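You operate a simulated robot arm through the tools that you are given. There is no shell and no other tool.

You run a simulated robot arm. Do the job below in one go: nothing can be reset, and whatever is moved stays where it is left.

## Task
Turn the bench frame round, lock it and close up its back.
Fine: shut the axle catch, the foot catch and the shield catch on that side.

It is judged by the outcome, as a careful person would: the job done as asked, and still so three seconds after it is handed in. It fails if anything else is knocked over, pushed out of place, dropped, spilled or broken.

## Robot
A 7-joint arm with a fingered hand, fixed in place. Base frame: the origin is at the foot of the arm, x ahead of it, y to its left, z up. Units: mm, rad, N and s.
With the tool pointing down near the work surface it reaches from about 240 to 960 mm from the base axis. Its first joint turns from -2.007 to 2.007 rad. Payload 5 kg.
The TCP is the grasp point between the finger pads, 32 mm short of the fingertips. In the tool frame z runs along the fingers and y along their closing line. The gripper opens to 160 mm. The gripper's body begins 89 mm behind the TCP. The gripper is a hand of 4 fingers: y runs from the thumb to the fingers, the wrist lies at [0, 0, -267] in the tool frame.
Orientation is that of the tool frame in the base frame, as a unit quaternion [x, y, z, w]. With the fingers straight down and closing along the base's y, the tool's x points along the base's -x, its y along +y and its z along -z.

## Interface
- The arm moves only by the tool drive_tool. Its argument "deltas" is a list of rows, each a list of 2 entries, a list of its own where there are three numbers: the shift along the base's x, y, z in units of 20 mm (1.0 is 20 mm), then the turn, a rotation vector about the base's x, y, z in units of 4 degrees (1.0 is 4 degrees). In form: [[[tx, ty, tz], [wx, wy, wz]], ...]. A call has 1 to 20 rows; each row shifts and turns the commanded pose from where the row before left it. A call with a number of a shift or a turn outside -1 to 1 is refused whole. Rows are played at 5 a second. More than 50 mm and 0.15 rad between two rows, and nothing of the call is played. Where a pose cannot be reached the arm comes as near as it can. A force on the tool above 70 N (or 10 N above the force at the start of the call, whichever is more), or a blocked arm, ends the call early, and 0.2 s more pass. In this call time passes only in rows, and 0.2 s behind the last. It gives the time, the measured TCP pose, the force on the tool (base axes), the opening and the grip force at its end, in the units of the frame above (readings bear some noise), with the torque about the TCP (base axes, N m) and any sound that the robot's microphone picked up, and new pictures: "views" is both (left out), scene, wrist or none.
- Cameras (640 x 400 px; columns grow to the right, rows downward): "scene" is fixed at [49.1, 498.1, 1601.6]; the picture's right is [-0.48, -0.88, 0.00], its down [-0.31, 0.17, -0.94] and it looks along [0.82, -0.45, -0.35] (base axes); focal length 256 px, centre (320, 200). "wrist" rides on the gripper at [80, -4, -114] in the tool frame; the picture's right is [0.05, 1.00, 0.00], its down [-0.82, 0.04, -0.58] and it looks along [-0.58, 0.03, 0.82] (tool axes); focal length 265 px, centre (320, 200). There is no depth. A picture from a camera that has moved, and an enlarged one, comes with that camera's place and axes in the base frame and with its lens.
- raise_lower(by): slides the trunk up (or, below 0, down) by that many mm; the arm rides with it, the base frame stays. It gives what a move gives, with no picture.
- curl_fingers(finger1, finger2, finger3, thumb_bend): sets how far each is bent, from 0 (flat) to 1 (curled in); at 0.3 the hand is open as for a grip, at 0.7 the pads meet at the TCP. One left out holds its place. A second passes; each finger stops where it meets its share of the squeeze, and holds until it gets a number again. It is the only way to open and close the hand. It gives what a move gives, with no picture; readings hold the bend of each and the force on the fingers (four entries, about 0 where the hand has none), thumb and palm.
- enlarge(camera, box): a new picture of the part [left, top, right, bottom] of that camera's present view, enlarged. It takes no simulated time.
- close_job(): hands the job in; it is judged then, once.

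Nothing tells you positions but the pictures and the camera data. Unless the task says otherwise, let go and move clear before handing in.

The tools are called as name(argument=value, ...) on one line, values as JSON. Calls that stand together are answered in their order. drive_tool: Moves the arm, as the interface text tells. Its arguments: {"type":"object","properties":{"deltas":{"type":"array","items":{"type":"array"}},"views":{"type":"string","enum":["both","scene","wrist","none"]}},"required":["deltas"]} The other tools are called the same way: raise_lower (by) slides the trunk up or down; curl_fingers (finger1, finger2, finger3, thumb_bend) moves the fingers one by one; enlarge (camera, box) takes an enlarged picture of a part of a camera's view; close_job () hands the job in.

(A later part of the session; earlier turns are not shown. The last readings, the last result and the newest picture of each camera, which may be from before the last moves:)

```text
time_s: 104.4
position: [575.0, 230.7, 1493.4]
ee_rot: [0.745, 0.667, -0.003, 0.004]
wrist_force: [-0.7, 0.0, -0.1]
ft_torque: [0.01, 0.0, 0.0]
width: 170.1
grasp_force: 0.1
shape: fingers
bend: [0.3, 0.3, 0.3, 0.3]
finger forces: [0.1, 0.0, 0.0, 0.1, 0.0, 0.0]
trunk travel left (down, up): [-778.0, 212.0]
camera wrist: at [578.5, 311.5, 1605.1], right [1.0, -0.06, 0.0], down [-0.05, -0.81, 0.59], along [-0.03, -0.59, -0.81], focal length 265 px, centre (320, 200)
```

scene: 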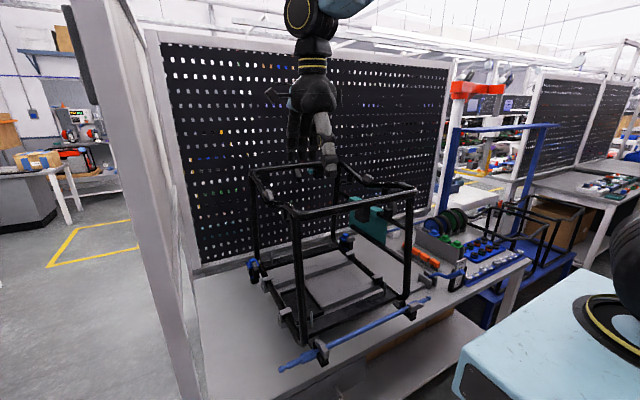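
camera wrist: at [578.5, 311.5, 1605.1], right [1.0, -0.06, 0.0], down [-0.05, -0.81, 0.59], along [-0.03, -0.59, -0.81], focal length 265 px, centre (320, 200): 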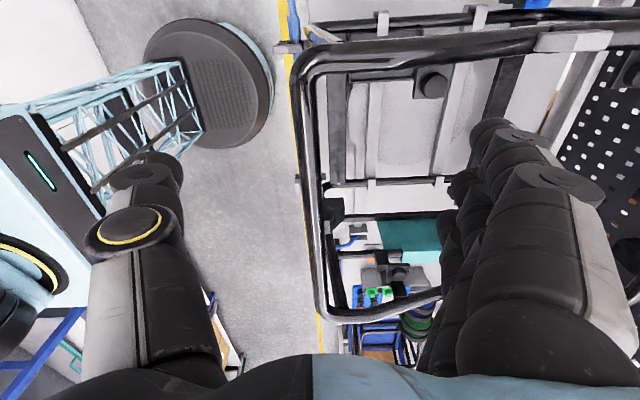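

Next I'll rotate the hand back through neutral and on to the opposite orientation while moving over the right end of this rail.

drive_tool(deltas=[[[0, -0.5, 0], [0, 0, 1]], [[0, -0.5, 0], [0, 0, 1]], [[0, -0.5, 0], [0, 0, 1]], [[0, -0.5, 0], [0, 0, 1]], [[0, -0.5, 0], [0, 0, 1]], [[0, -0.5, 0], [0, 0, 1]], [[0, -0.5, 0], [0, 0, 1]], [[0, -0.5, 0], [0, 0, 1]], [[0, -0.5, 0], [0, 0, 1]], [[0, -0.5, 0], [0, 0, 1]], [[0, -0.5, 0], [0, 0, 1]], [[0, -0.5, 0], [0, 0, 1]], [[0, -0.5, 0], [0, 0, 1]], [[0, -0.5, 0], [0, 0, 1]], [[0, -0.5, 0], [0, 0, 1]], [[0, -0.5, 0], [0, 0, 1]], [[0, -0.5, 0], [0, 0, 1]], [[0, -0.5, 0], [0, 0, 1]], [[0, -0.5, 0], [0, 0, 1]], [[0, -0.5, 0], [0, 0, 1]]], views="none")

drive_tool(deltas=[[[0, 0, 0], [0, 0, 1]], [[0, 0, 0], [0, 0, 1]], [[0, 0, 0], [0, 0, 1]], [[0, 0, 0], [0, 0, 1]], [[0, 0, 0], [0, 0, 1]], [[0, 0, 0], [0, 0, 1]], [[0, 0, 0], [0, 0, 1]], [[0, 0, 0], [0, 0, 1]], [[0, 0, 0], [0, 0, 1]], [[0, 0, 0], [0, 0, 1]], [[0, 0, 0], [0, 0, 1]], [[0, 0, 0], [0, 0, 1]], [[0, 0, 0], [0, 0, 1]], [[0, 0, 0], [0, 0, 1]], [[0, 0, 0], [0, 0, 1]]])

```text
time_s: 108.6
position: [575.8, 30.0, 1493.1]
ee_rot: [0.14, 0.99, 0.0, 0.004]
wrist_force: [-0.5, 0.5, 0.8]
ft_torque: [0.03, 0.0, 0.01]
width: 170.0
grasp_force: 0.0
shape: fingers
bend: [0.3, 0.3, 0.3, 0.3]
finger forces: [0.0, 0.0, 0.1, 0.1, 0.0, 0.0]
trunk travel left (down, up): [-778.0, 212.0]
```

```text
time_s: 111.8
position: [574.1, 30.9, 1491.1]
ee_rot: [-0.373, 0.928, 0.002, 0.006]
wrist_force: [-0.9, 0.4, -0.1]
ft_torque: [0.01, 0.0, -0.02]
width: 170.3
grasp_force: 0.1
shape: fingers
bend: [0.3, 0.3, 0.3, 0.3]
finger forces: [0.0, 0.1, 0.1, 0.1, 0.0, 0.0]
trunk travel left (down, up): [-778.0, 212.0]
camera wrist: at [518.0, -29.8, 1604.3], right [-0.73, 0.69, 0.0], down [0.56, 0.59, 0.59], along [0.4, 0.43, -0.81], focal length 265 px, centre (320, 200)
```

scene: 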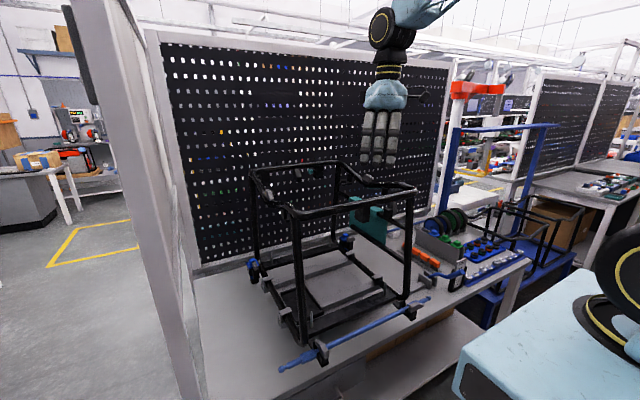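
wrist: 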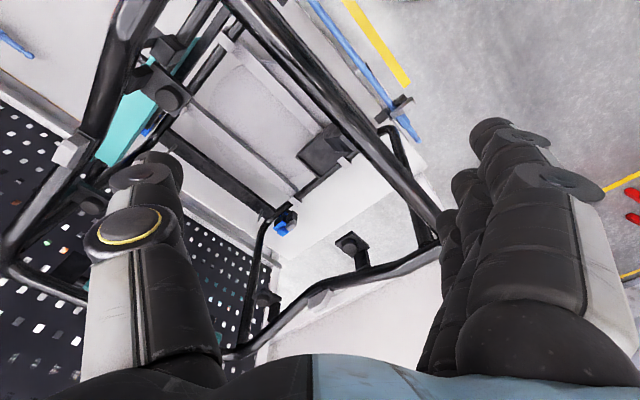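

drive_tool(deltas=[[[0, 0, 0], [0, 0, 1]], [[0, 0, 0], [0, 0, 1]], [[0, 0, 0], [0, 0, 1]], [[0, 0, 0], [0, 0, 1]], [[0, 0, 0], [0, 0, 1]], [[0, 0, 0], [0, 0, 1]], [[0, 0, 0], [0, 0, 1]], [[0, 0, 0], [0, 0, 1]], [[0, 0, 0], [0, 0, 1]], [[0, 0, 0], [0, 0, 1]]])

```text
time_s: 114.0
position: [575.6, 30.1, 1492.3]
ee_rot: [-0.668, 0.744, 0.005, 0.003]
wrist_force: [0.3, 0.9, 0.2]
ft_torque: [0.01, 0.01, -0.01]
width: 170.0
grasp_force: 0.1
shape: fingers
bend: [0.3, 0.3, 0.3, 0.3]
finger forces: [0.0, 0.0, 0.1, 0.0, 0.0, 0.0]
trunk travel left (down, up): [-778.0, 212.0]
camera wrist: at [569.5, -52.3, 1604.7], right [-1.0, 0.06, 0.0], down [0.05, 0.81, 0.59], along [0.03, 0.59, -0.81], focal length 265 px, centre (320, 200)
```

scene: 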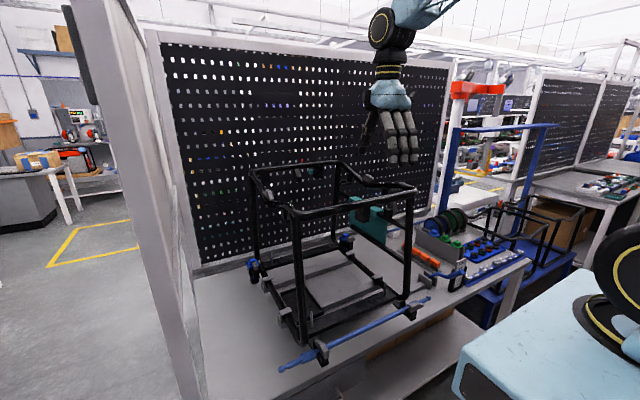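
wrist: 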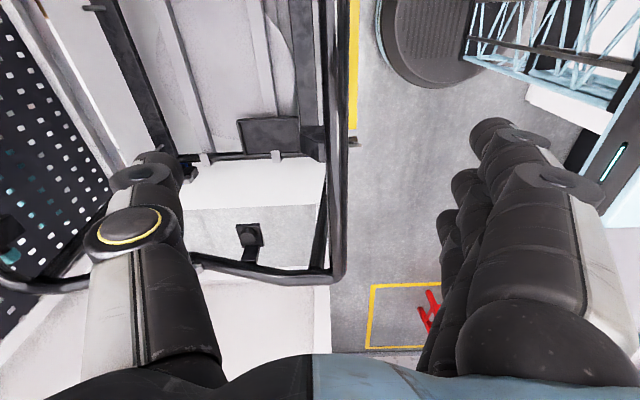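

enlarge(camera="wrist", box=[180, 0, 380, 300])

enlarge(camera="scene", box=[230, 140, 450, 380])

```text
1.33 times, centred on (280, 150) of wrist
camera zoom: at [569.5, -52.3, 1604.7], right [-1.0, 0.06, 0.0], down [0.05, 0.81, 0.59], along [0.03, 0.59, -0.81], focal length 354 px, centre (373, 267)
```

zoom: 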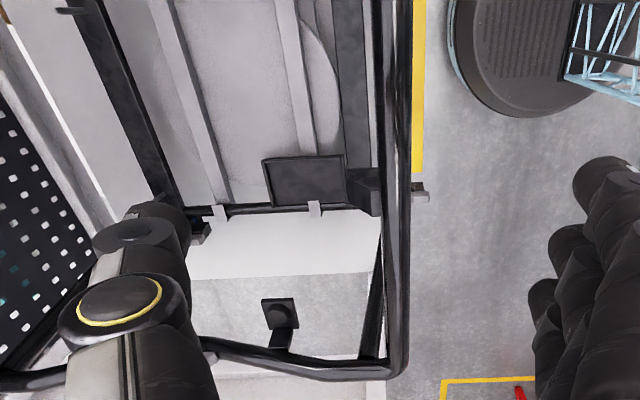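

```text
1.67 times, centred on (340, 260) of scene
camera zoom: at [49.1, 498.1, 1601.6], right [-0.48, -0.88, 0.0], down [-0.31, 0.17, -0.94], along [0.82, -0.45, -0.35], focal length 427 px, centre (287, 100)
```

zoom: 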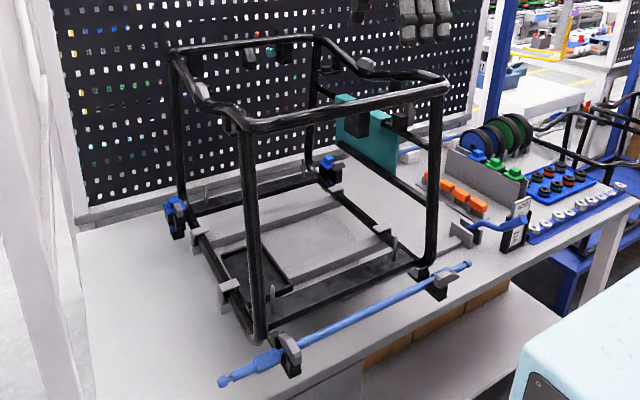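

The frame is at roughly 91 degrees now. I'll align the hand square to the front-facing rail near its right end and go down for a grip.

drive_tool(deltas=[[[-0.45, -0.6, 0], [0, 0, 0.7]], [[-0.45, -0.6, 0], [0, 0, 0.6]], [[0, 0, -1], [0, 0, 0]], [[0, 0, -1], [0, 0, 0]], [[0, 0, -1], [0, 0, 0]]])

```text
time_s: 115.2
position: [563.2, 17.3, 1424.3]
ee_rot: [-0.701, 0.713, 0.003, 0.002]
wrist_force: [0.1, 1.7, -0.4]
ft_torque: [-0.13, 0.03, 0.0]
width: 170.2
grasp_force: 0.0
shape: fingers
bend: [0.3, 0.3, 0.3, 0.3]
finger forces: [0.0, 0.0, 0.0, 0.0, 0.0, 0.1]
out of reach, approached as far as the arm can: row 1, 2
trunk travel left (down, up): [-778.0, 212.0]
camera wrist: at [564.8, -64.4, 1538.2], right [-1.0, -0.03, 0.0], down [-0.03, 0.81, 0.58], along [-0.02, 0.58, -0.81], focal length 265 px, centre (320, 200)
```

scene: 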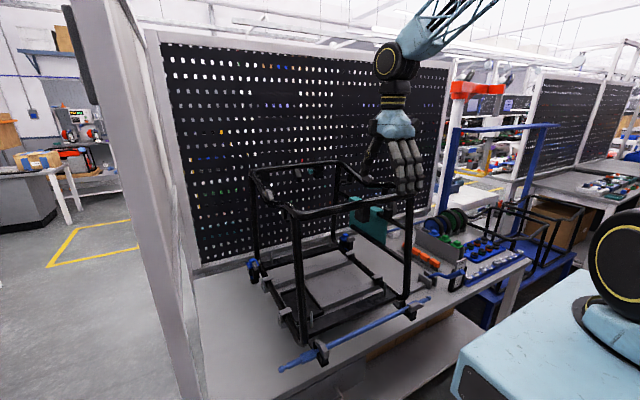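
wrist: 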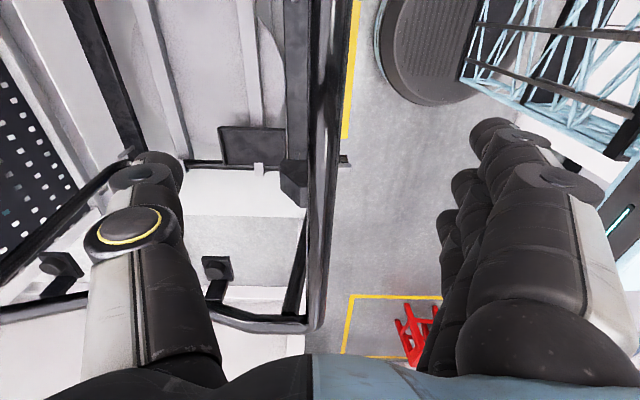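

The hand is close to its yaw limit but aligned. I'll lower straight down and grip.

drive_tool(deltas=[[[-0.1, 0, -1], [0, 0, -0.1]], [[-0.1, 0, -1], [0, 0, 0]], [[0, 0, -0.5], [0, 0, 0]]], views="wrist")

curl_fingers(finger1=0.71, finger2=0.71, finger3=0.71, thumb_bend=0.71)

```text
time_s: 116.0
position: [560.6, 13.9, 1373.6]
ee_rot: [-0.698, 0.716, 0.005, 0.004]
wrist_force: [-0.4, 0.5, 0.2]
ft_torque: [-0.03, 0.0, -0.02]
width: 170.1
grasp_force: 0.1
shape: fingers
bend: [0.3, 0.3, 0.3, 0.3]
finger forces: [0.0, 0.1, 0.0, 0.0, 0.1, 0.1]
trunk travel left (down, up): [-778.0, 212.0]
camera wrist: at [562.5, -68.5, 1487.2], right [-1.0, -0.03, 0.0], down [-0.02, 0.81, 0.59], along [-0.02, 0.59, -0.81], focal length 265 px, centre (320, 200)
```

wrist: 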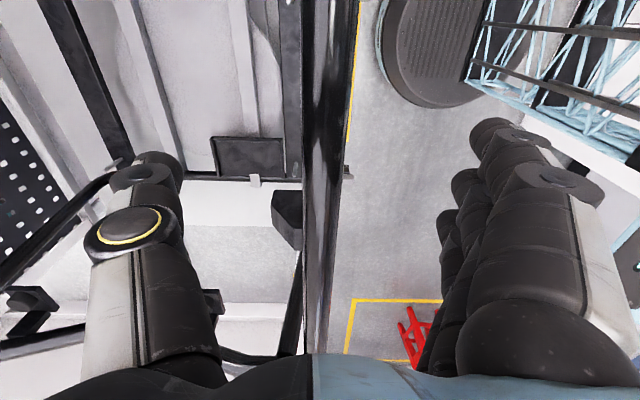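

```text
time_s: 117.0
position: [559.2, 12.5, 1374.9]
ee_rot: [-0.698, 0.716, 0.006, 0.003]
wrist_force: [-9.8, -2.2, -14.6]
ft_torque: [-0.01, 0.11, 0.04]
width: 37.2
grasp_force: 14.6
shape: fingers
bend: [0.66, 0.66, 0.66, 0.67]
finger forces: [6.2, 6.5, 6.8, 0.0, 9.8, 0.0]
trunk travel left (down, up): [-778.0, 212.0]
```

Gripped well. Continuing the clockwise turn along the arc.

drive_tool(deltas=[[[-0.087, 0.429, 0], [0, 0, -0.5]], [[-0.087, 0.429, 0], [0, 0, -0.5]], [[-0.057, 0.434, 0], [0, 0, -0.5]], [[-0.057, 0.434, 0], [0, 0, -0.5]], [[-0.027, 0.437, 0], [0, 0, -0.5]], [[-0.027, 0.437, 0], [0, 0, -0.5]], [[0.004, 0.438, 0], [0, 0, -0.5]], [[0.004, 0.438, 0], [0, 0, -0.5]], [[0.035, 0.436, 0], [0, 0, -0.5]], [[0.035, 0.436, 0], [0, 0, -0.5]], [[0.065, 0.433, 0], [0, 0, -0.5]], [[0.065, 0.433, 0], [0, 0, -0.5]]])

```text
time_s: 119.6
position: [555.7, 112.3, 1379.0]
ee_rot: [-0.533, 0.846, 0.004, 0.005]
wrist_force: [-7.8, -31.5, 9.4]
ft_torque: [-0.73, 0.13, 0.69]
width: 34.6
grasp_force: 20.7
shape: fingers
bend: [0.71, 0.7, 0.66, 0.66]
finger forces: [0.0, 5.2, 18.5, 0.0, 17.7, 0.0]
trunk travel left (down, up): [-778.0, 212.0]
camera wrist: at [523.3, 37.1, 1491.6], right [-0.92, 0.38, 0.0], down [0.31, 0.75, 0.59], along [0.22, 0.54, -0.81], focal length 265 px, centre (320, 200)
```

scene: 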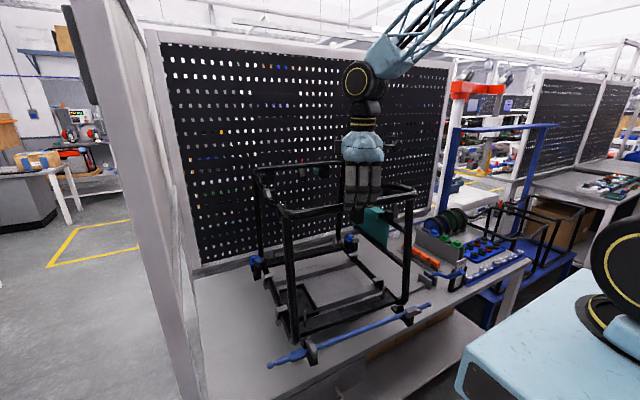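
wrist: 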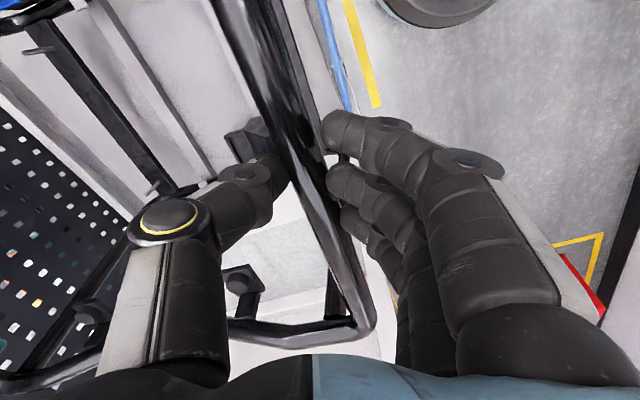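

The frame resists here (about 8 N·m) and seems to spring back. I need to see what is blocking it.

enlarge(camera="scene", box=[230, 220, 390, 380])

enlarge(camera="scene", box=[340, 180, 500, 340])

enlarge(camera="scene", box=[235, 140, 435, 265])

```text
2.50 times, centred on (310, 300) of scene
camera zoom: at [49.1, 498.1, 1601.6], right [-0.48, -0.88, 0.0], down [-0.31, 0.17, -0.94], along [0.82, -0.45, -0.35], focal length 640 px, centre (345, -50)
```

zoom: 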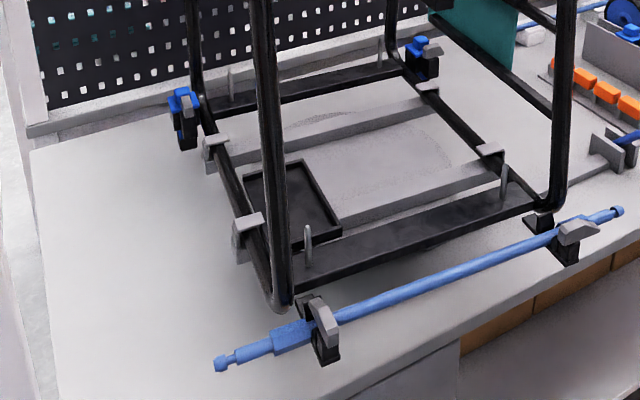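

```text
2.50 times, centred on (420, 260) of scene
camera zoom: at [49.1, 498.1, 1601.6], right [-0.48, -0.88, 0.0], down [-0.31, 0.17, -0.94], along [0.82, -0.45, -0.35], focal length 640 px, centre (70, 50)
```

zoom: 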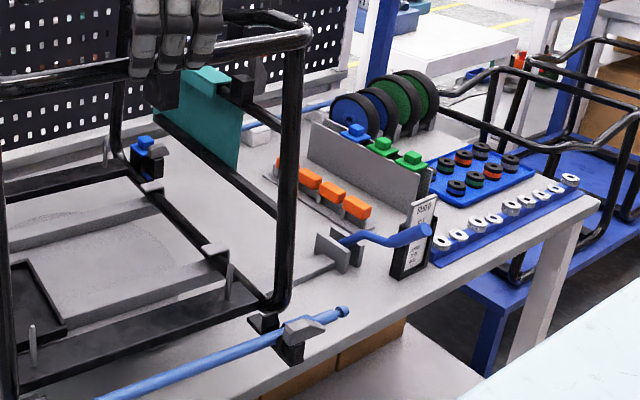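

```text
3.20 times, centred on (335, 202) of scene
camera zoom: at [49.1, 498.1, 1601.6], right [-0.48, -0.88, 0.0], down [-0.31, 0.17, -0.94], along [0.82, -0.45, -0.35], focal length 820 px, centre (272, 192)
```

zoom: 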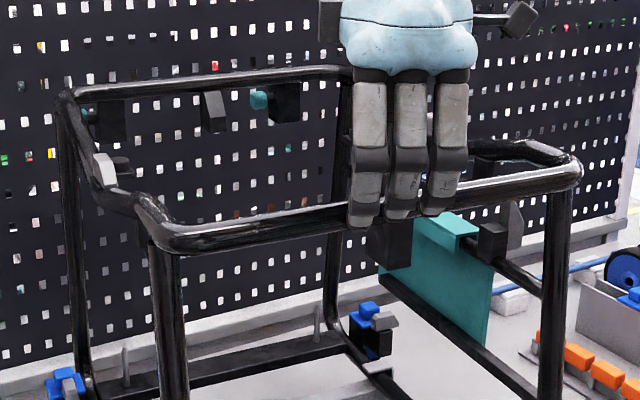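

drive_tool(deltas=[[[0, -0.3, 0], [0, 0, 0.5]], [[0, -0.3, 0], [0, 0, 0.5]], [[0, -0.3, 0], [0, 0, 0.5]]], views="none")

curl_fingers(finger1=0.4, finger2=0.4, finger3=0.4, thumb_bend=0.4)

enlarge(camera="scene", box=[230, 220, 390, 380])

```text
time_s: 120.4
position: [555.6, 98.9, 1379.0]
ee_rot: [-0.578, 0.816, 0.005, 0.007]
wrist_force: [-3.6, -2.5, 17.0]
ft_torque: [0.22, 0.13, 0.45]
width: 32.4
grasp_force: 18.8
shape: fingers
bend: [0.71, 0.7, 0.66, 0.66]
finger forces: [0.0, 8.1, 13.9, 0.0, 15.7, 0.0]
trunk travel left (down, up): [-778.0, 212.0]
```

```text
time_s: 121.4
position: [557.4, 100.1, 1377.2]
ee_rot: [-0.577, 0.817, 0.003, 0.004]
wrist_force: [-0.2, -0.4, -0.7]
ft_torque: [-0.01, 0.05, 0.01]
width: 130.4
grasp_force: 0.1
shape: fingers
bend: [0.4, 0.4, 0.4, 0.4]
finger forces: [0.1, 0.0, 0.1, 0.0, 0.0, 0.0]
trunk travel left (down, up): [-778.0, 212.0]
```

```text
2.50 times, centred on (310, 300) of scene
camera zoom: at [49.1, 498.1, 1601.6], right [-0.48, -0.88, 0.0], down [-0.31, 0.17, -0.94], along [0.82, -0.45, -0.35], focal length 640 px, centre (345, -50)
```

zoom: 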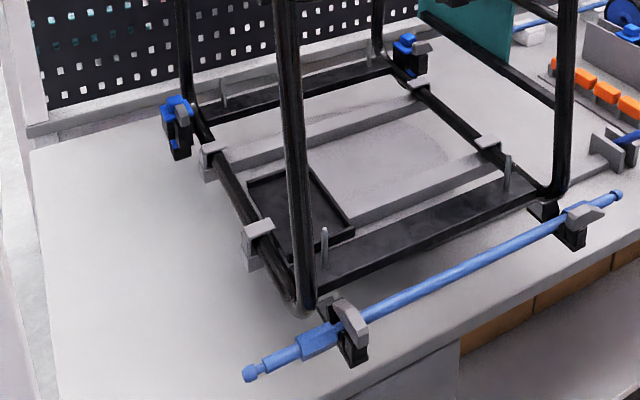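

After release it sprang back a few degrees, so there's a springy stop near 90 degrees clockwise. I'll rise and inspect the turntable base for a stop.

drive_tool(deltas=[[[0, 0, 1], [0, 0, 0]], [[0, 0, 1], [0, 0, 0]], [[0, 0, 1], [0, 0, 0]], [[0, 0, 1], [0, 0, 0]], [[0, 0, 1], [0, 0, 0]], [[0, 0, 1], [0, 0, 0]]])

enlarge(camera="scene", box=[285, 245, 405, 345])

enlarge(camera="scene", box=[350, 225, 450, 325])

enlarge(camera="scene", box=[240, 240, 340, 340])

```text
time_s: 122.8
position: [555.2, 100.6, 1494.4]
ee_rot: [-0.577, 0.816, 0.004, 0.005]
wrist_force: [0.1, 0.2, 0.9]
ft_torque: [-0.03, -0.02, 0.0]
width: 130.6
grasp_force: 0.2
shape: fingers
bend: [0.4, 0.4, 0.4, 0.4]
finger forces: [0.0, 0.0, 0.0, 0.1, 0.0, 0.1]
trunk travel left (down, up): [-778.0, 212.0]
camera wrist: at [530.9, 21.3, 1609.3], right [-0.96, 0.28, 0.0], down [0.23, 0.78, 0.59], along [0.17, 0.56, -0.81], focal length 265 px, centre (320, 200)
```

scene: 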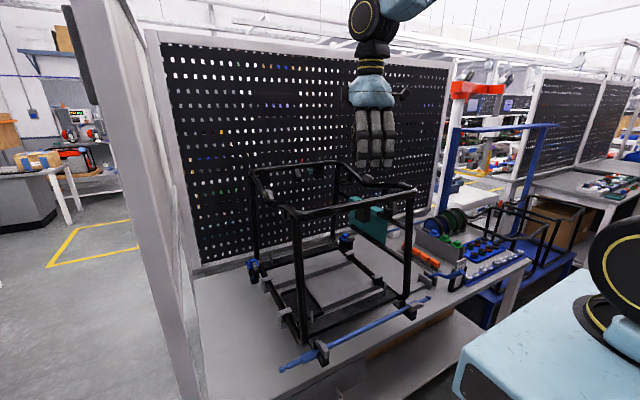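
wrist: 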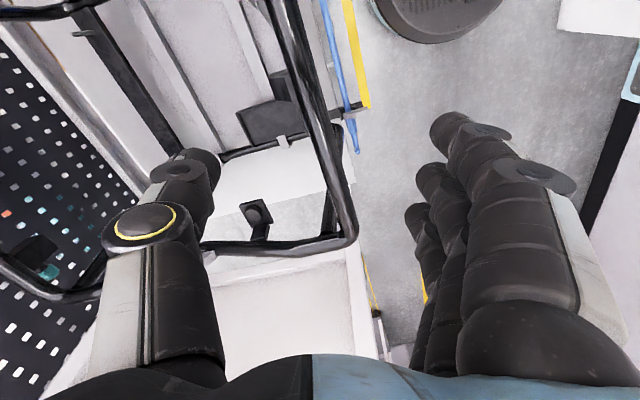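

```text
4.00 times, centred on (345, 295) of scene
camera zoom: at [49.1, 498.1, 1601.6], right [-0.48, -0.88, 0.0], down [-0.31, 0.17, -0.94], along [0.82, -0.45, -0.35], focal length 1025 px, centre (220, -180)
```

zoom: 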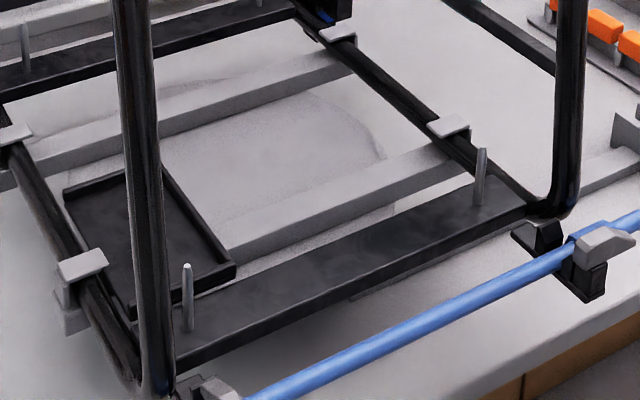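

```text
4.00 times, centred on (400, 275) of scene
camera zoom: at [49.1, 498.1, 1601.6], right [-0.48, -0.88, 0.0], down [-0.31, 0.17, -0.94], along [0.82, -0.45, -0.35], focal length 1025 px, centre (0, -100)
```

zoom: 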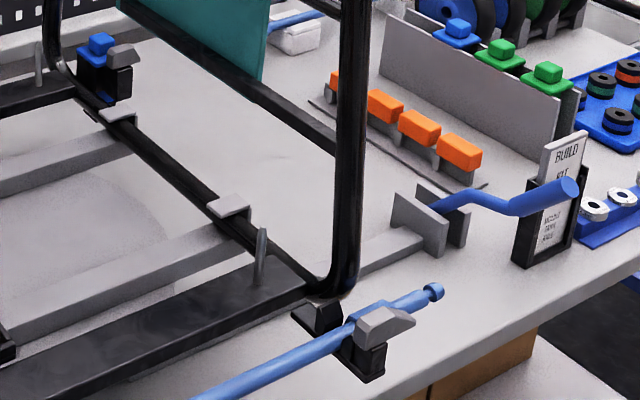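

```text
4.00 times, centred on (290, 290) of scene
camera zoom: at [49.1, 498.1, 1601.6], right [-0.48, -0.88, 0.0], down [-0.31, 0.17, -0.94], along [0.82, -0.45, -0.35], focal length 1025 px, centre (440, -160)
```

zoom: 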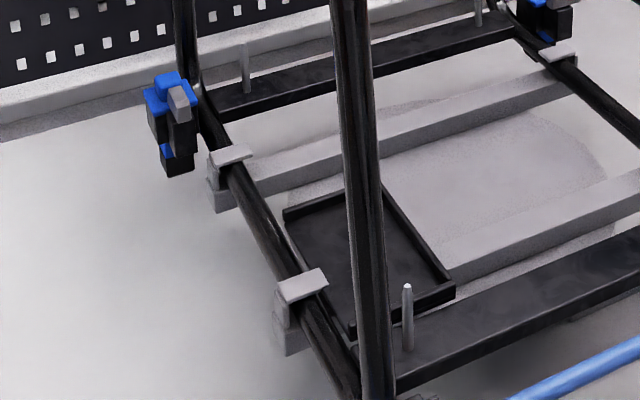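

I can't see an obstacle, so it's either a detent or an end stop at 90 degrees clockwise. I'll regrip as before (hand turned back) and test whether it stays put when turned back a little counter-clockwise.

drive_tool(deltas=[[[0, 0.25, 0], [0, 0, -1]], [[0, 0.25, 0], [0, 0, -1]], [[0, 0.25, 0], [0, 0, -1]], [[0, 0.25, 0], [0, 0, -1]], [[0, 0.25, 0], [0, 0, -1]], [[0, 0.25, 0], [0, 0, -1]], [[0, 0.25, 0], [0, 0, -1]], [[0, 0.25, 0], [0, 0, -1]], [[0, 0.25, 0], [0, 0, -1]], [[0, 0.25, 0], [0, 0, -1]], [[0, 0.25, 0], [0, 0, -1]], [[0, 0.25, 0], [0, 0, -1]], [[0, 0.25, 0], [0, 0, -1]], [[0, 0.25, 0], [0, 0, -1]], [[0, 0.25, 0], [0, 0, -1]], [[0, 0.25, 0], [0, 0, -1]], [[0, 0.25, 0], [0, 0, -1]], [[0, 0.25, 0], [0, 0, -1]], [[0, 0.25, 0], [0, 0, -1]], [[0, 0.25, 0], [0, 0, -1]]], views="none")

drive_tool(deltas=[[[0, 0, 0], [0, 0, -1]], [[0, 0, 0], [0, 0, -1]], [[0, 0, 0], [0, 0, -1]], [[0, 0, 0], [0, 0, -1]], [[0, 0, 0], [0, 0, -1]], [[0, 0, 0], [0, 0, -1]], [[0, 0, 0], [0, 0, -1]], [[0, 0, 0], [0, 0, -1]], [[0, 0, 0], [0, 0, -1]], [[0, 0, 0], [0, 0, -1]], [[0, 0, 0], [0, 0, -1]], [[0, 0, 0], [0, 0, -1]], [[0, 0, 0], [0, 0, -1]], [[0, 0, 0], [0, 0, -1]], [[0, 0, 0], [0, 0, -1]], [[0, 0, 0], [0, 0, -1]], [[0, 0, 0], [0, 0, -1]], [[0, 0, 0], [0, 0, -1]], [[0, 0, 0], [0, 0, -1]], [[0, 0, 0], [0, 0, -0.5]]])

```text
time_s: 127.0
position: [557.8, 200.8, 1497.8]
ee_rot: [0.083, 0.997, 0.0, 0.005]
wrist_force: [-0.3, 0.8, 0.5]
ft_torque: [-0.04, 0.02, 0.02]
width: 130.8
grasp_force: 0.0
shape: fingers
bend: [0.4, 0.4, 0.4, 0.4]
finger forces: [0.0, 0.0, 0.0, 0.0, 0.0, 0.1]
trunk travel left (down, up): [-778.0, 212.0]
```

```text
time_s: 131.2
position: [558.3, 200.3, 1497.1]
ee_rot: [0.692, 0.722, -0.003, 0.005]
wrist_force: [0.2, 0.1, 0.5]
ft_torque: [-0.01, 0.02, 0.0]
width: 130.5
grasp_force: 0.1
shape: fingers
bend: [0.4, 0.4, 0.4, 0.4]
finger forces: [0.0, 0.0, 0.0, 0.1, 0.1, 0.1]
trunk travel left (down, up): [-778.0, 212.0]
camera wrist: at [549.4, 280.8, 1609.9], right [1.0, 0.09, 0.0], down [0.08, -0.81, 0.59], along [0.06, -0.58, -0.81], focal length 265 px, centre (320, 200)
```

scene: 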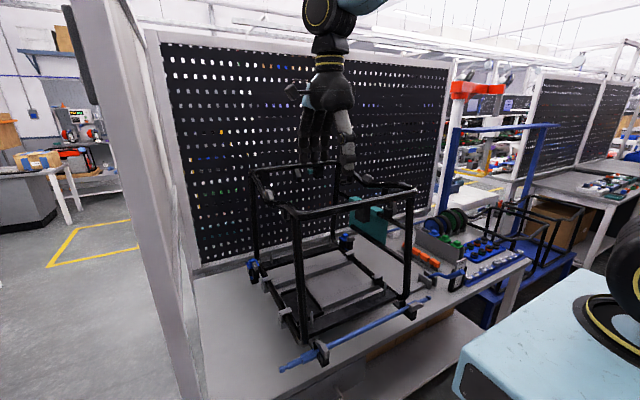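
wrist: 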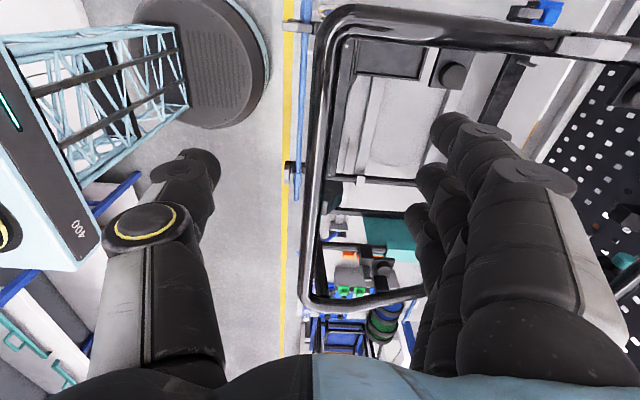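

drive_tool(deltas=[[[0.1, 0, -1], [0, 0, -0.8]], [[0, 0, -1], [0, 0, 0]], [[0, 0, -1], [0, 0, 0]], [[0, 0, -1], [0, 0, 0]], [[0, 0, -1], [0, 0, 0]], [[0, 0, -1], [0, 0, 0]], [[0, 0, -0.1], [0, 0, 0]]], views="wrist")

curl_fingers(finger1=0.7, finger2=0.7, finger3=0.7, thumb_bend=0.7)

```text
time_s: 132.8
position: [560.7, 199.8, 1374.8]
ee_rot: [0.711, 0.703, -0.004, 0.004]
wrist_force: [0.6, 0.1, 0.5]
ft_torque: [-0.02, 0.03, 0.01]
width: 130.7
grasp_force: 0.0
shape: fingers
bend: [0.4, 0.4, 0.4, 0.4]
finger forces: [0.0, 0.0, 0.0, 0.0, 0.0, 0.1]
trunk travel left (down, up): [-778.0, 212.0]
camera wrist: at [555.6, 281.2, 1487.9], right [1.0, 0.04, 0.0], down [0.03, -0.81, 0.59], along [0.02, -0.59, -0.81], focal length 265 px, centre (320, 200)
```

wrist: 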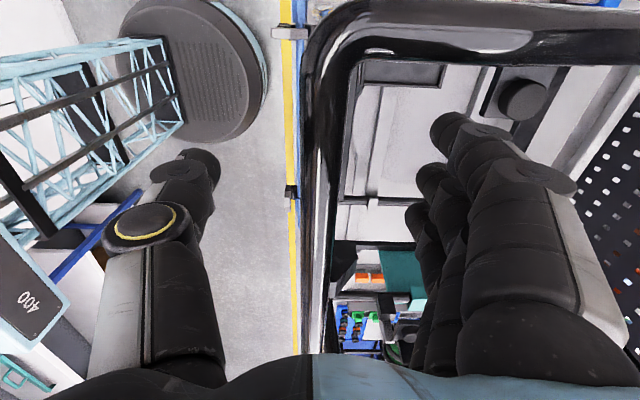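

```text
time_s: 133.8
position: [560.3, 200.2, 1375.6]
ee_rot: [0.711, 0.703, -0.004, 0.004]
wrist_force: [4.2, -2.0, -5.8]
ft_torque: [-0.03, -0.1, 0.0]
width: 37.4
grasp_force: 12.4
shape: fingers
bend: [0.65, 0.65, 0.65, 0.67]
finger forces: [4.5, 4.8, 5.0, 0.0, 10.0, 0.0]
trunk travel left (down, up): [-778.0, 212.0]
```

Gripped. Now a 10 degree test back counter-clockwise, watching forces.

drive_tool(deltas=[[[-0.22, -0.43, 0], [0, 0, 0.5]], [[-0.205, -0.437, 0], [0, 0, 0.5]], [[-0.19, -0.442, 0], [0, 0, 0.5]], [[-0.17, -0.447, 0], [0, 0, 0.5]], [[-0.155, -0.452, 0], [0, 0, 0.5]]], views="scene")

```text
time_s: 135.0
position: [541.6, 155.8, 1374.8]
ee_rot: [0.647, 0.762, -0.003, 0.004]
wrist_force: [9.6, -4.6, -4.9]
ft_torque: [-0.07, -0.25, -0.01]
width: 37.5
grasp_force: 12.6
shape: fingers
bend: [0.65, 0.65, 0.65, 0.67]
finger forces: [5.2, 5.7, 6.0, 0.0, 7.9, 0.0]
trunk travel left (down, up): [-778.0, 212.0]
```

scene: 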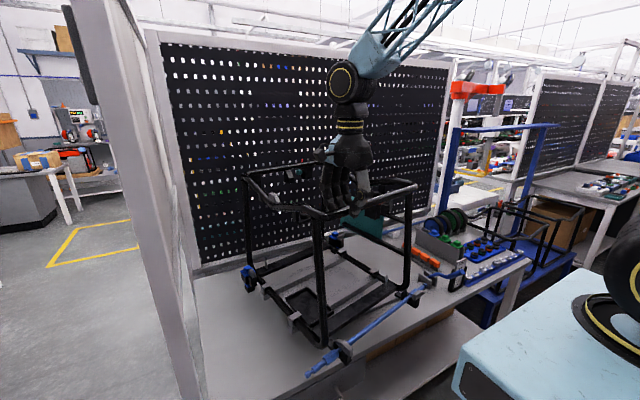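

It follows freely. I'll let go and see whether it stays there or returns.

curl_fingers(finger1=0.55, finger2=0.55, finger3=0.55, thumb_bend=0.55)

enlarge(camera="scene", box=[230, 220, 390, 380])

```text
time_s: 136.0
position: [541.0, 155.6, 1374.3]
ee_rot: [0.648, 0.762, -0.003, 0.005]
wrist_force: [-0.6, -0.5, 0.2]
ft_torque: [0.01, -0.02, -0.04]
width: 70.9
grasp_force: 0.0
shape: fingers
bend: [0.55, 0.55, 0.55, 0.55]
finger forces: [0.0, 0.0, 0.0, 0.0, 0.0, 0.1]
trunk travel left (down, up): [-778.0, 212.0]
```

```text
2.50 times, centred on (310, 300) of scene
camera zoom: at [49.1, 498.1, 1601.6], right [-0.48, -0.88, 0.0], down [-0.31, 0.17, -0.94], along [0.82, -0.45, -0.35], focal length 640 px, centre (345, -50)
```

zoom: 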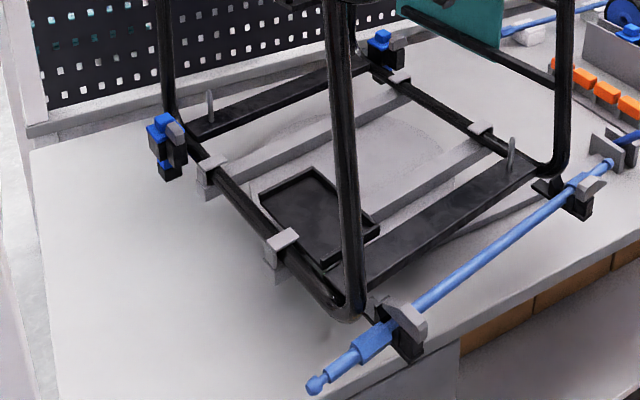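

It stays where left, so there is an end stop at 90 degrees clockwise. The turn must be made the other way, so I'll regrip and bring the frame back counter-clockwise.

curl_fingers(finger1=0.72, finger2=0.72, finger3=0.72, thumb_bend=0.72)

drive_tool(deltas=[[[-0.132, -0.462, 0], [0, 0, 0.5]], [[-0.132, -0.462, 0], [0, 0, 0.5]], [[-0.099, -0.47, 0], [0, 0, 0.5]], [[-0.099, -0.47, 0], [0, 0, 0.5]], [[-0.066, -0.476, 0], [0, 0, 0.5]], [[-0.066, -0.476, 0], [0, 0, 0.5]], [[-0.033, -0.479, 0], [0, 0, 0.5]], [[-0.033, -0.479, 0], [0, 0, 0.5]], [[0.001, -0.48, 0], [0, 0, 0.5]], [[0.001, -0.48, 0], [0, 0, 0.5]], [[0.034, -0.479, 0], [0, 0, 0.5]], [[0.034, -0.479, 0], [0, 0, 0.5]], [[0.068, -0.476, 0], [0, 0, 0.5]], [[0.068, -0.476, 0], [0, 0, 0.5]], [[0.101, -0.47, 0], [0, 0, 0.5]], [[0.101, -0.47, 0], [0, 0, 0.5]], [[0.133, -0.462, 0], [0, 0, 0.5]], [[0.133, -0.462, 0], [0, 0, 0.5]], [[0.165, -0.451, 0], [0, 0, 0.5]], [[0.165, -0.451, 0], [0, 0, 0.5]]])

```text
time_s: 137.0
position: [542.0, 155.7, 1373.7]
ee_rot: [0.647, 0.762, -0.004, 0.005]
wrist_force: [8.3, -2.8, -10.6]
ft_torque: [-0.08, -0.04, 0.03]
width: 37.4
grasp_force: 18.0
shape: fingers
bend: [0.67, 0.67, 0.67, 0.68]
finger forces: [6.9, 7.1, 7.4, 0.0, 13.9, 0.0]
trunk travel left (down, up): [-778.0, 212.0]
```

```text
time_s: 141.2
position: [549.1, -32.0, 1375.0]
ee_rot: [0.347, 0.938, 0.0, 0.005]
wrist_force: [16.0, 4.4, -10.2]
ft_torque: [0.06, -0.31, -0.09]
width: 37.5
grasp_force: 18.4
shape: fingers
bend: [0.67, 0.67, 0.67, 0.68]
finger forces: [8.6, 7.9, 8.3, 0.0, 10.5, 0.0]
trunk travel left (down, up): [-778.0, 212.0]
camera wrist: at [484.3, 17.3, 1487.3], right [0.61, 0.79, 0.0], down [0.64, -0.5, 0.59], along [0.46, -0.36, -0.81], focal length 265 px, centre (320, 200)
```

scene: 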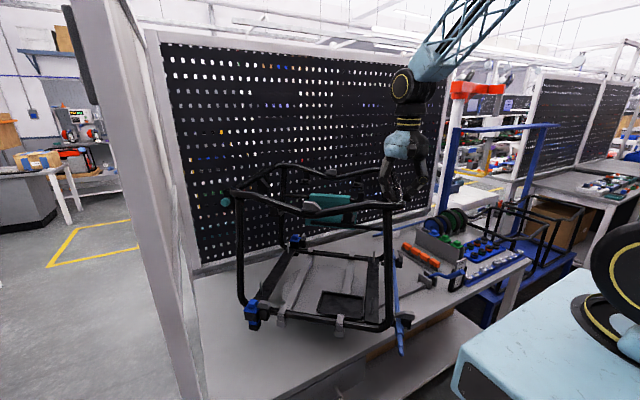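
wrist: 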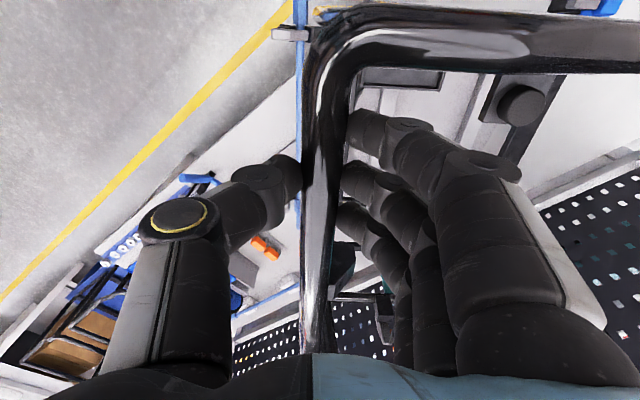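

Works well. Continuing, easing slightly inward to reduce the radial pull.

drive_tool(deltas=[[[0.216, -0.439, 0], [0, 0, 0.5]], [[0.216, -0.439, 0], [0, 0, 0.5]], [[0.246, -0.424, 0], [0, 0, 0.5]], [[0.246, -0.424, 0], [0, 0, 0.5]], [[0.275, -0.407, 0], [0, 0, 0.5]], [[0.275, -0.407, 0], [0, 0, 0.5]], [[0.293, -0.388, 0], [0, 0, 0.5]], [[0.293, -0.388, 0], [0, 0, 0.5]], [[0.31, -0.367, 0], [0, 0, 0.5]], [[0.31, -0.367, 0], [0, 0, 0.5]], [[0.334, -0.345, 0], [0, 0, 0.5]], [[0.334, -0.345, 0], [0, 0, 0.5]], [[0.358, -0.321, 0], [0, 0, 0.5]], [[0.358, -0.321, 0], [0, 0, 0.5]], [[0.379, -0.295, 0], [0, 0, 0.5]], [[0.379, -0.295, 0], [0, 0, 0.5]], [[0.399, -0.268, 0], [0, 0, 0.5]], [[0.399, -0.268, 0], [0, 0, 0.5]], [[0.417, -0.239, 0], [0, 0, 0.5]], [[0.417, -0.239, 0], [0, 0, 0.5]]])

```text
time_s: 145.4
position: [677.3, -171.6, 1376.2]
ee_rot: [0.005, 1.0, 0.0, 0.006]
wrist_force: [8.4, 6.4, 0.7]
ft_torque: [0.14, -0.2, -0.03]
width: 37.5
grasp_force: 18.9
shape: fingers
bend: [0.69, 0.69, 0.69, 0.67]
finger forces: [7.7, 7.2, 7.1, 0.1, 15.9, 0.0]
trunk travel left (down, up): [-778.0, 212.0]
camera wrist: at [595.2, -175.3, 1488.2], right [-0.04, 1.0, 0.0], down [0.81, 0.03, 0.59], along [0.59, 0.02, -0.81], focal length 265 px, centre (320, 200)
```

scene: 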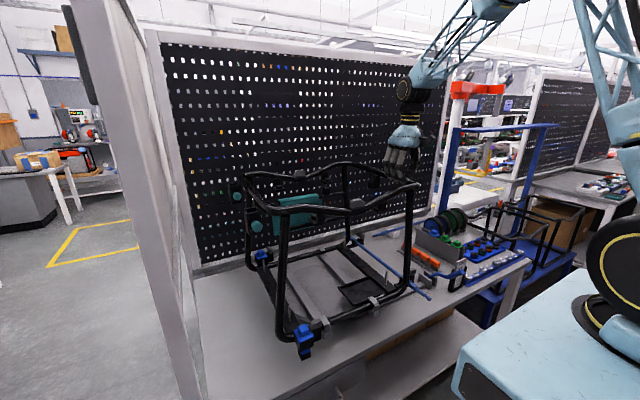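
wrist: 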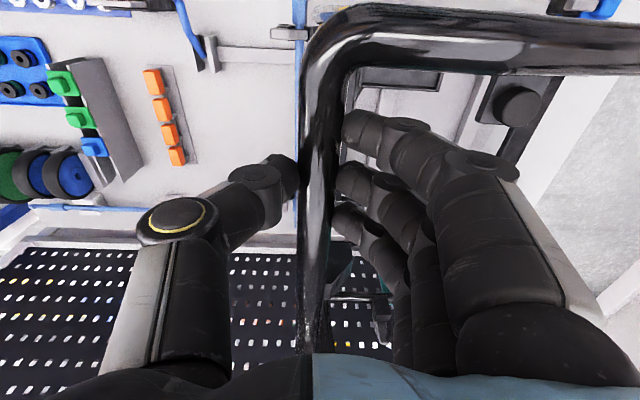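

Back at the start angle. Now continuing counter-clockwise; I'll watch the axle's far end near the rear ledge.

drive_tool(deltas=[[[0.432, -0.21, 0], [0, 0, 0.5]], [[0.432, -0.21, 0], [0, 0, 0.5]], [[0.446, -0.179, 0], [0, 0, 0.5]], [[0.446, -0.179, 0], [0, 0, 0.5]], [[0.457, -0.148, 0], [0, 0, 0.5]], [[0.457, -0.148, 0], [0, 0, 0.5]], [[0.466, -0.115, 0], [0, 0, 0.5]], [[0.466, -0.115, 0], [0, 0, 0.5]]])

enlarge(camera="scene", box=[300, 200, 420, 275])

```text
time_s: 147.2
position: [749.1, -197.3, 1375.8]
ee_rot: [-0.134, 0.991, 0.001, 0.006]
wrist_force: [3.5, 3.9, 4.0]
ft_torque: [-0.04, -0.05, -0.07]
width: 37.4
grasp_force: 18.8
shape: fingers
bend: [0.69, 0.69, 0.69, 0.67]
finger forces: [7.1, 6.3, 6.2, 0.0, 17.8, 0.1]
trunk travel left (down, up): [-778.0, 212.0]
camera wrist: at [670.5, -223.7, 1487.9], right [-0.31, 0.95, 0.0], down [0.77, 0.25, 0.59], along [0.56, 0.18, -0.81], focal length 265 px, centre (320, 200)
```

scene: 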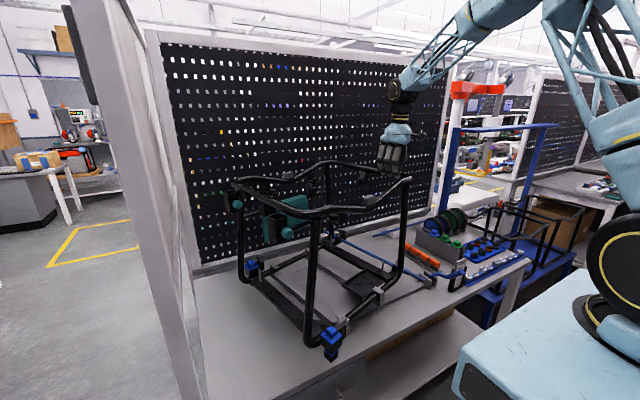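
wrist: 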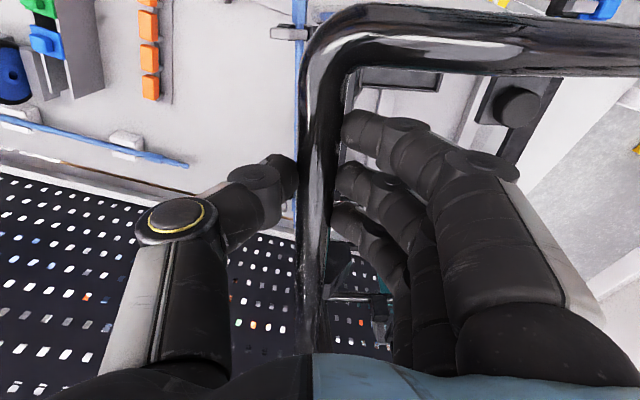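

```text
5.33 times, centred on (360, 238) of scene
camera zoom: at [49.1, 498.1, 1601.6], right [-0.48, -0.88, 0.0], down [-0.31, 0.17, -0.94], along [0.82, -0.45, -0.35], focal length 1366 px, centre (107, 0)
```

zoom: 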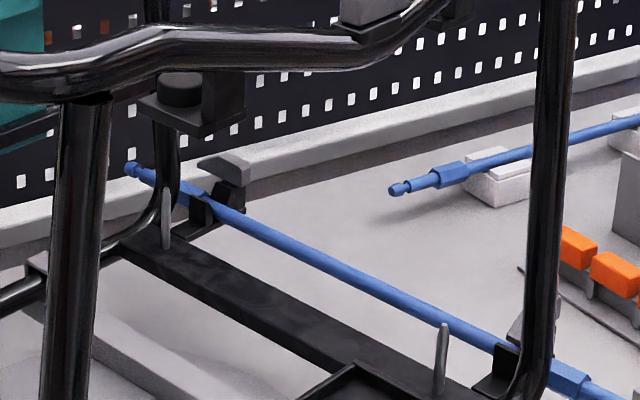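

drive_tool(deltas=[[[0.473, -0.083, 0], [0, 0, 0.5]], [[0.473, -0.083, 0], [0, 0, 0.5]], [[0.478, -0.049, 0], [0, 0, 0.5]], [[0.478, -0.049, 0], [0, 0, 0.5]], [[0.48, -0.016, 0], [0, 0, 0.5]], [[0.48, -0.016, 0], [0, 0, 0.5]]], views="scene")

enlarge(camera="scene", box=[280, 190, 400, 265])

```text
time_s: 148.6
position: [805.0, -204.0, 1375.3]
ee_rot: [-0.237, 0.971, 0.002, 0.006]
wrist_force: [1.6, 0.3, 2.4]
ft_torque: [-0.09, -0.07, -0.04]
width: 37.5
grasp_force: 18.6
shape: fingers
bend: [0.69, 0.69, 0.7, 0.67]
finger forces: [6.4, 5.8, 5.6, 0.0, 18.7, 0.0]
trunk travel left (down, up): [-778.0, 212.0]
```

scene: 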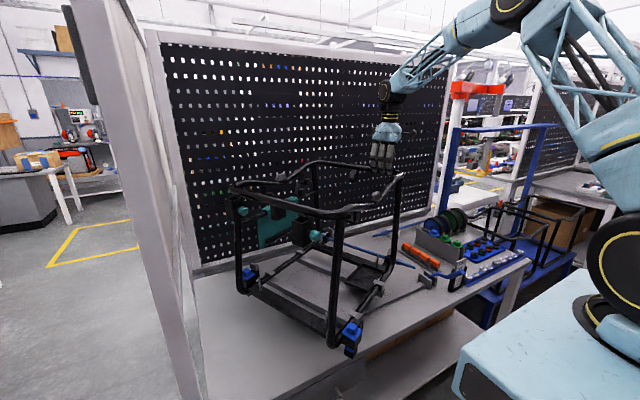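

```text
5.33 times, centred on (340, 228) of scene
camera zoom: at [49.1, 498.1, 1601.6], right [-0.48, -0.88, 0.0], down [-0.31, 0.17, -0.94], along [0.82, -0.45, -0.35], focal length 1366 px, centre (213, 53)
```

zoom: 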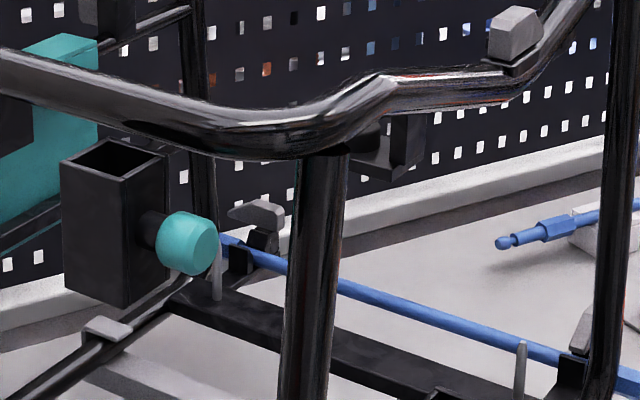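

drive_tool(deltas=[[[0.48, 0.018, 0], [0, 0, 0.5]], [[0.48, 0.018, 0], [0, 0, 0.5]], [[0.478, 0.051, 0], [0, 0, 0.5]], [[0.478, 0.051, 0], [0, 0, 0.5]]], views="scene")

drive_tool(deltas=[[[0.473, 0.084, 0], [0, 0, 0.5]], [[0.473, 0.084, 0], [0, 0, 0.5]], [[0.466, 0.117, 0], [0, 0, 0.5]], [[0.466, 0.117, 0], [0, 0, 0.5]]])

```text
time_s: 149.6
position: [844.5, -201.0, 1375.3]
ee_rot: [-0.302, 0.953, 0.002, 0.005]
wrist_force: [1.3, 0.3, -1.3]
ft_torque: [-0.04, -0.12, -0.02]
width: 37.5
grasp_force: 17.8
shape: fingers
bend: [0.69, 0.69, 0.7, 0.67]
finger forces: [6.2, 5.5, 5.5, 0.1, 18.3, 0.0]
trunk travel left (down, up): [-778.0, 212.0]
```

scene: 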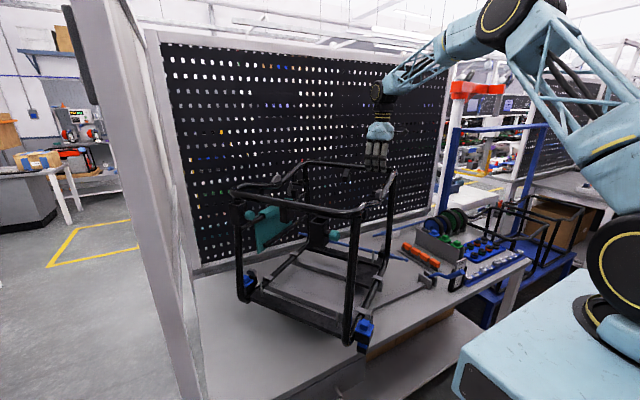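

```text
time_s: 150.6
position: [882.4, -193.5, 1375.0]
ee_rot: [-0.369, 0.929, 0.003, 0.005]
wrist_force: [3.2, -1.3, -1.4]
ft_torque: [-0.11, -0.13, 0.0]
width: 37.4
grasp_force: 16.9
shape: fingers
bend: [0.69, 0.69, 0.7, 0.67]
finger forces: [5.5, 5.0, 4.8, 0.1, 19.1, 0.1]
trunk travel left (down, up): [-778.0, 212.0]
camera wrist: at [825.3, -252.9, 1488.3], right [-0.72, 0.69, 0.0], down [0.56, 0.59, 0.59], along [0.41, 0.42, -0.81], focal length 265 px, centre (320, 200)
```

scene: 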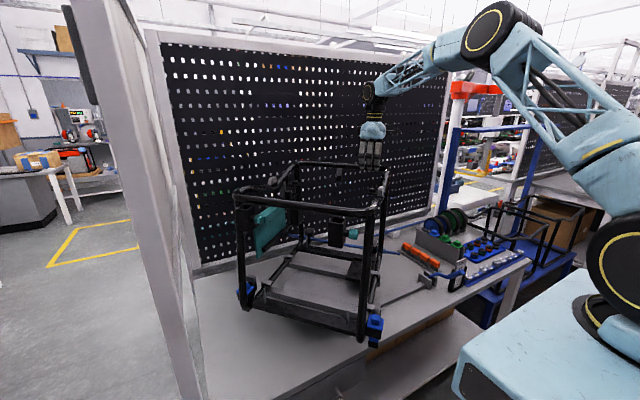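
wrist: 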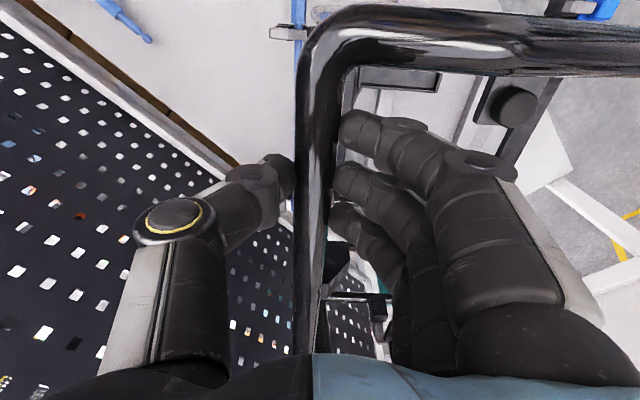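

No contact, low forces at about 43 degrees. A little further with this grip, then I'll change grip.

drive_tool(deltas=[[[0.457, 0.149, 0], [0, 0, 0.5]], [[0.457, 0.149, 0], [0, 0, 0.5]], [[0.445, 0.181, 0], [0, 0, 0.5]], [[0.445, 0.181, 0], [0, 0, 0.5]]], views="scene")

```text
time_s: 151.6
position: [918.1, -180.2, 1375.7]
ee_rot: [-0.433, 0.901, 0.004, 0.005]
wrist_force: [1.9, -2.9, 1.3]
ft_torque: [-0.19, -0.15, -0.06]
width: 37.6
grasp_force: 17.9
shape: fingers
bend: [0.7, 0.7, 0.7, 0.67]
finger forces: [5.6, 4.8, 4.5, 0.0, 20.7, 0.0]
trunk travel left (down, up): [-778.0, 212.0]
```

scene: 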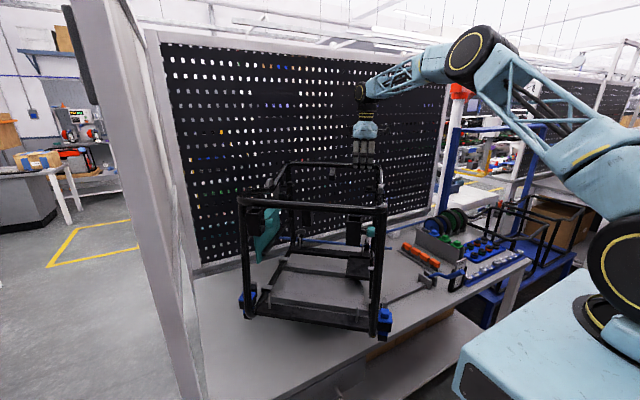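

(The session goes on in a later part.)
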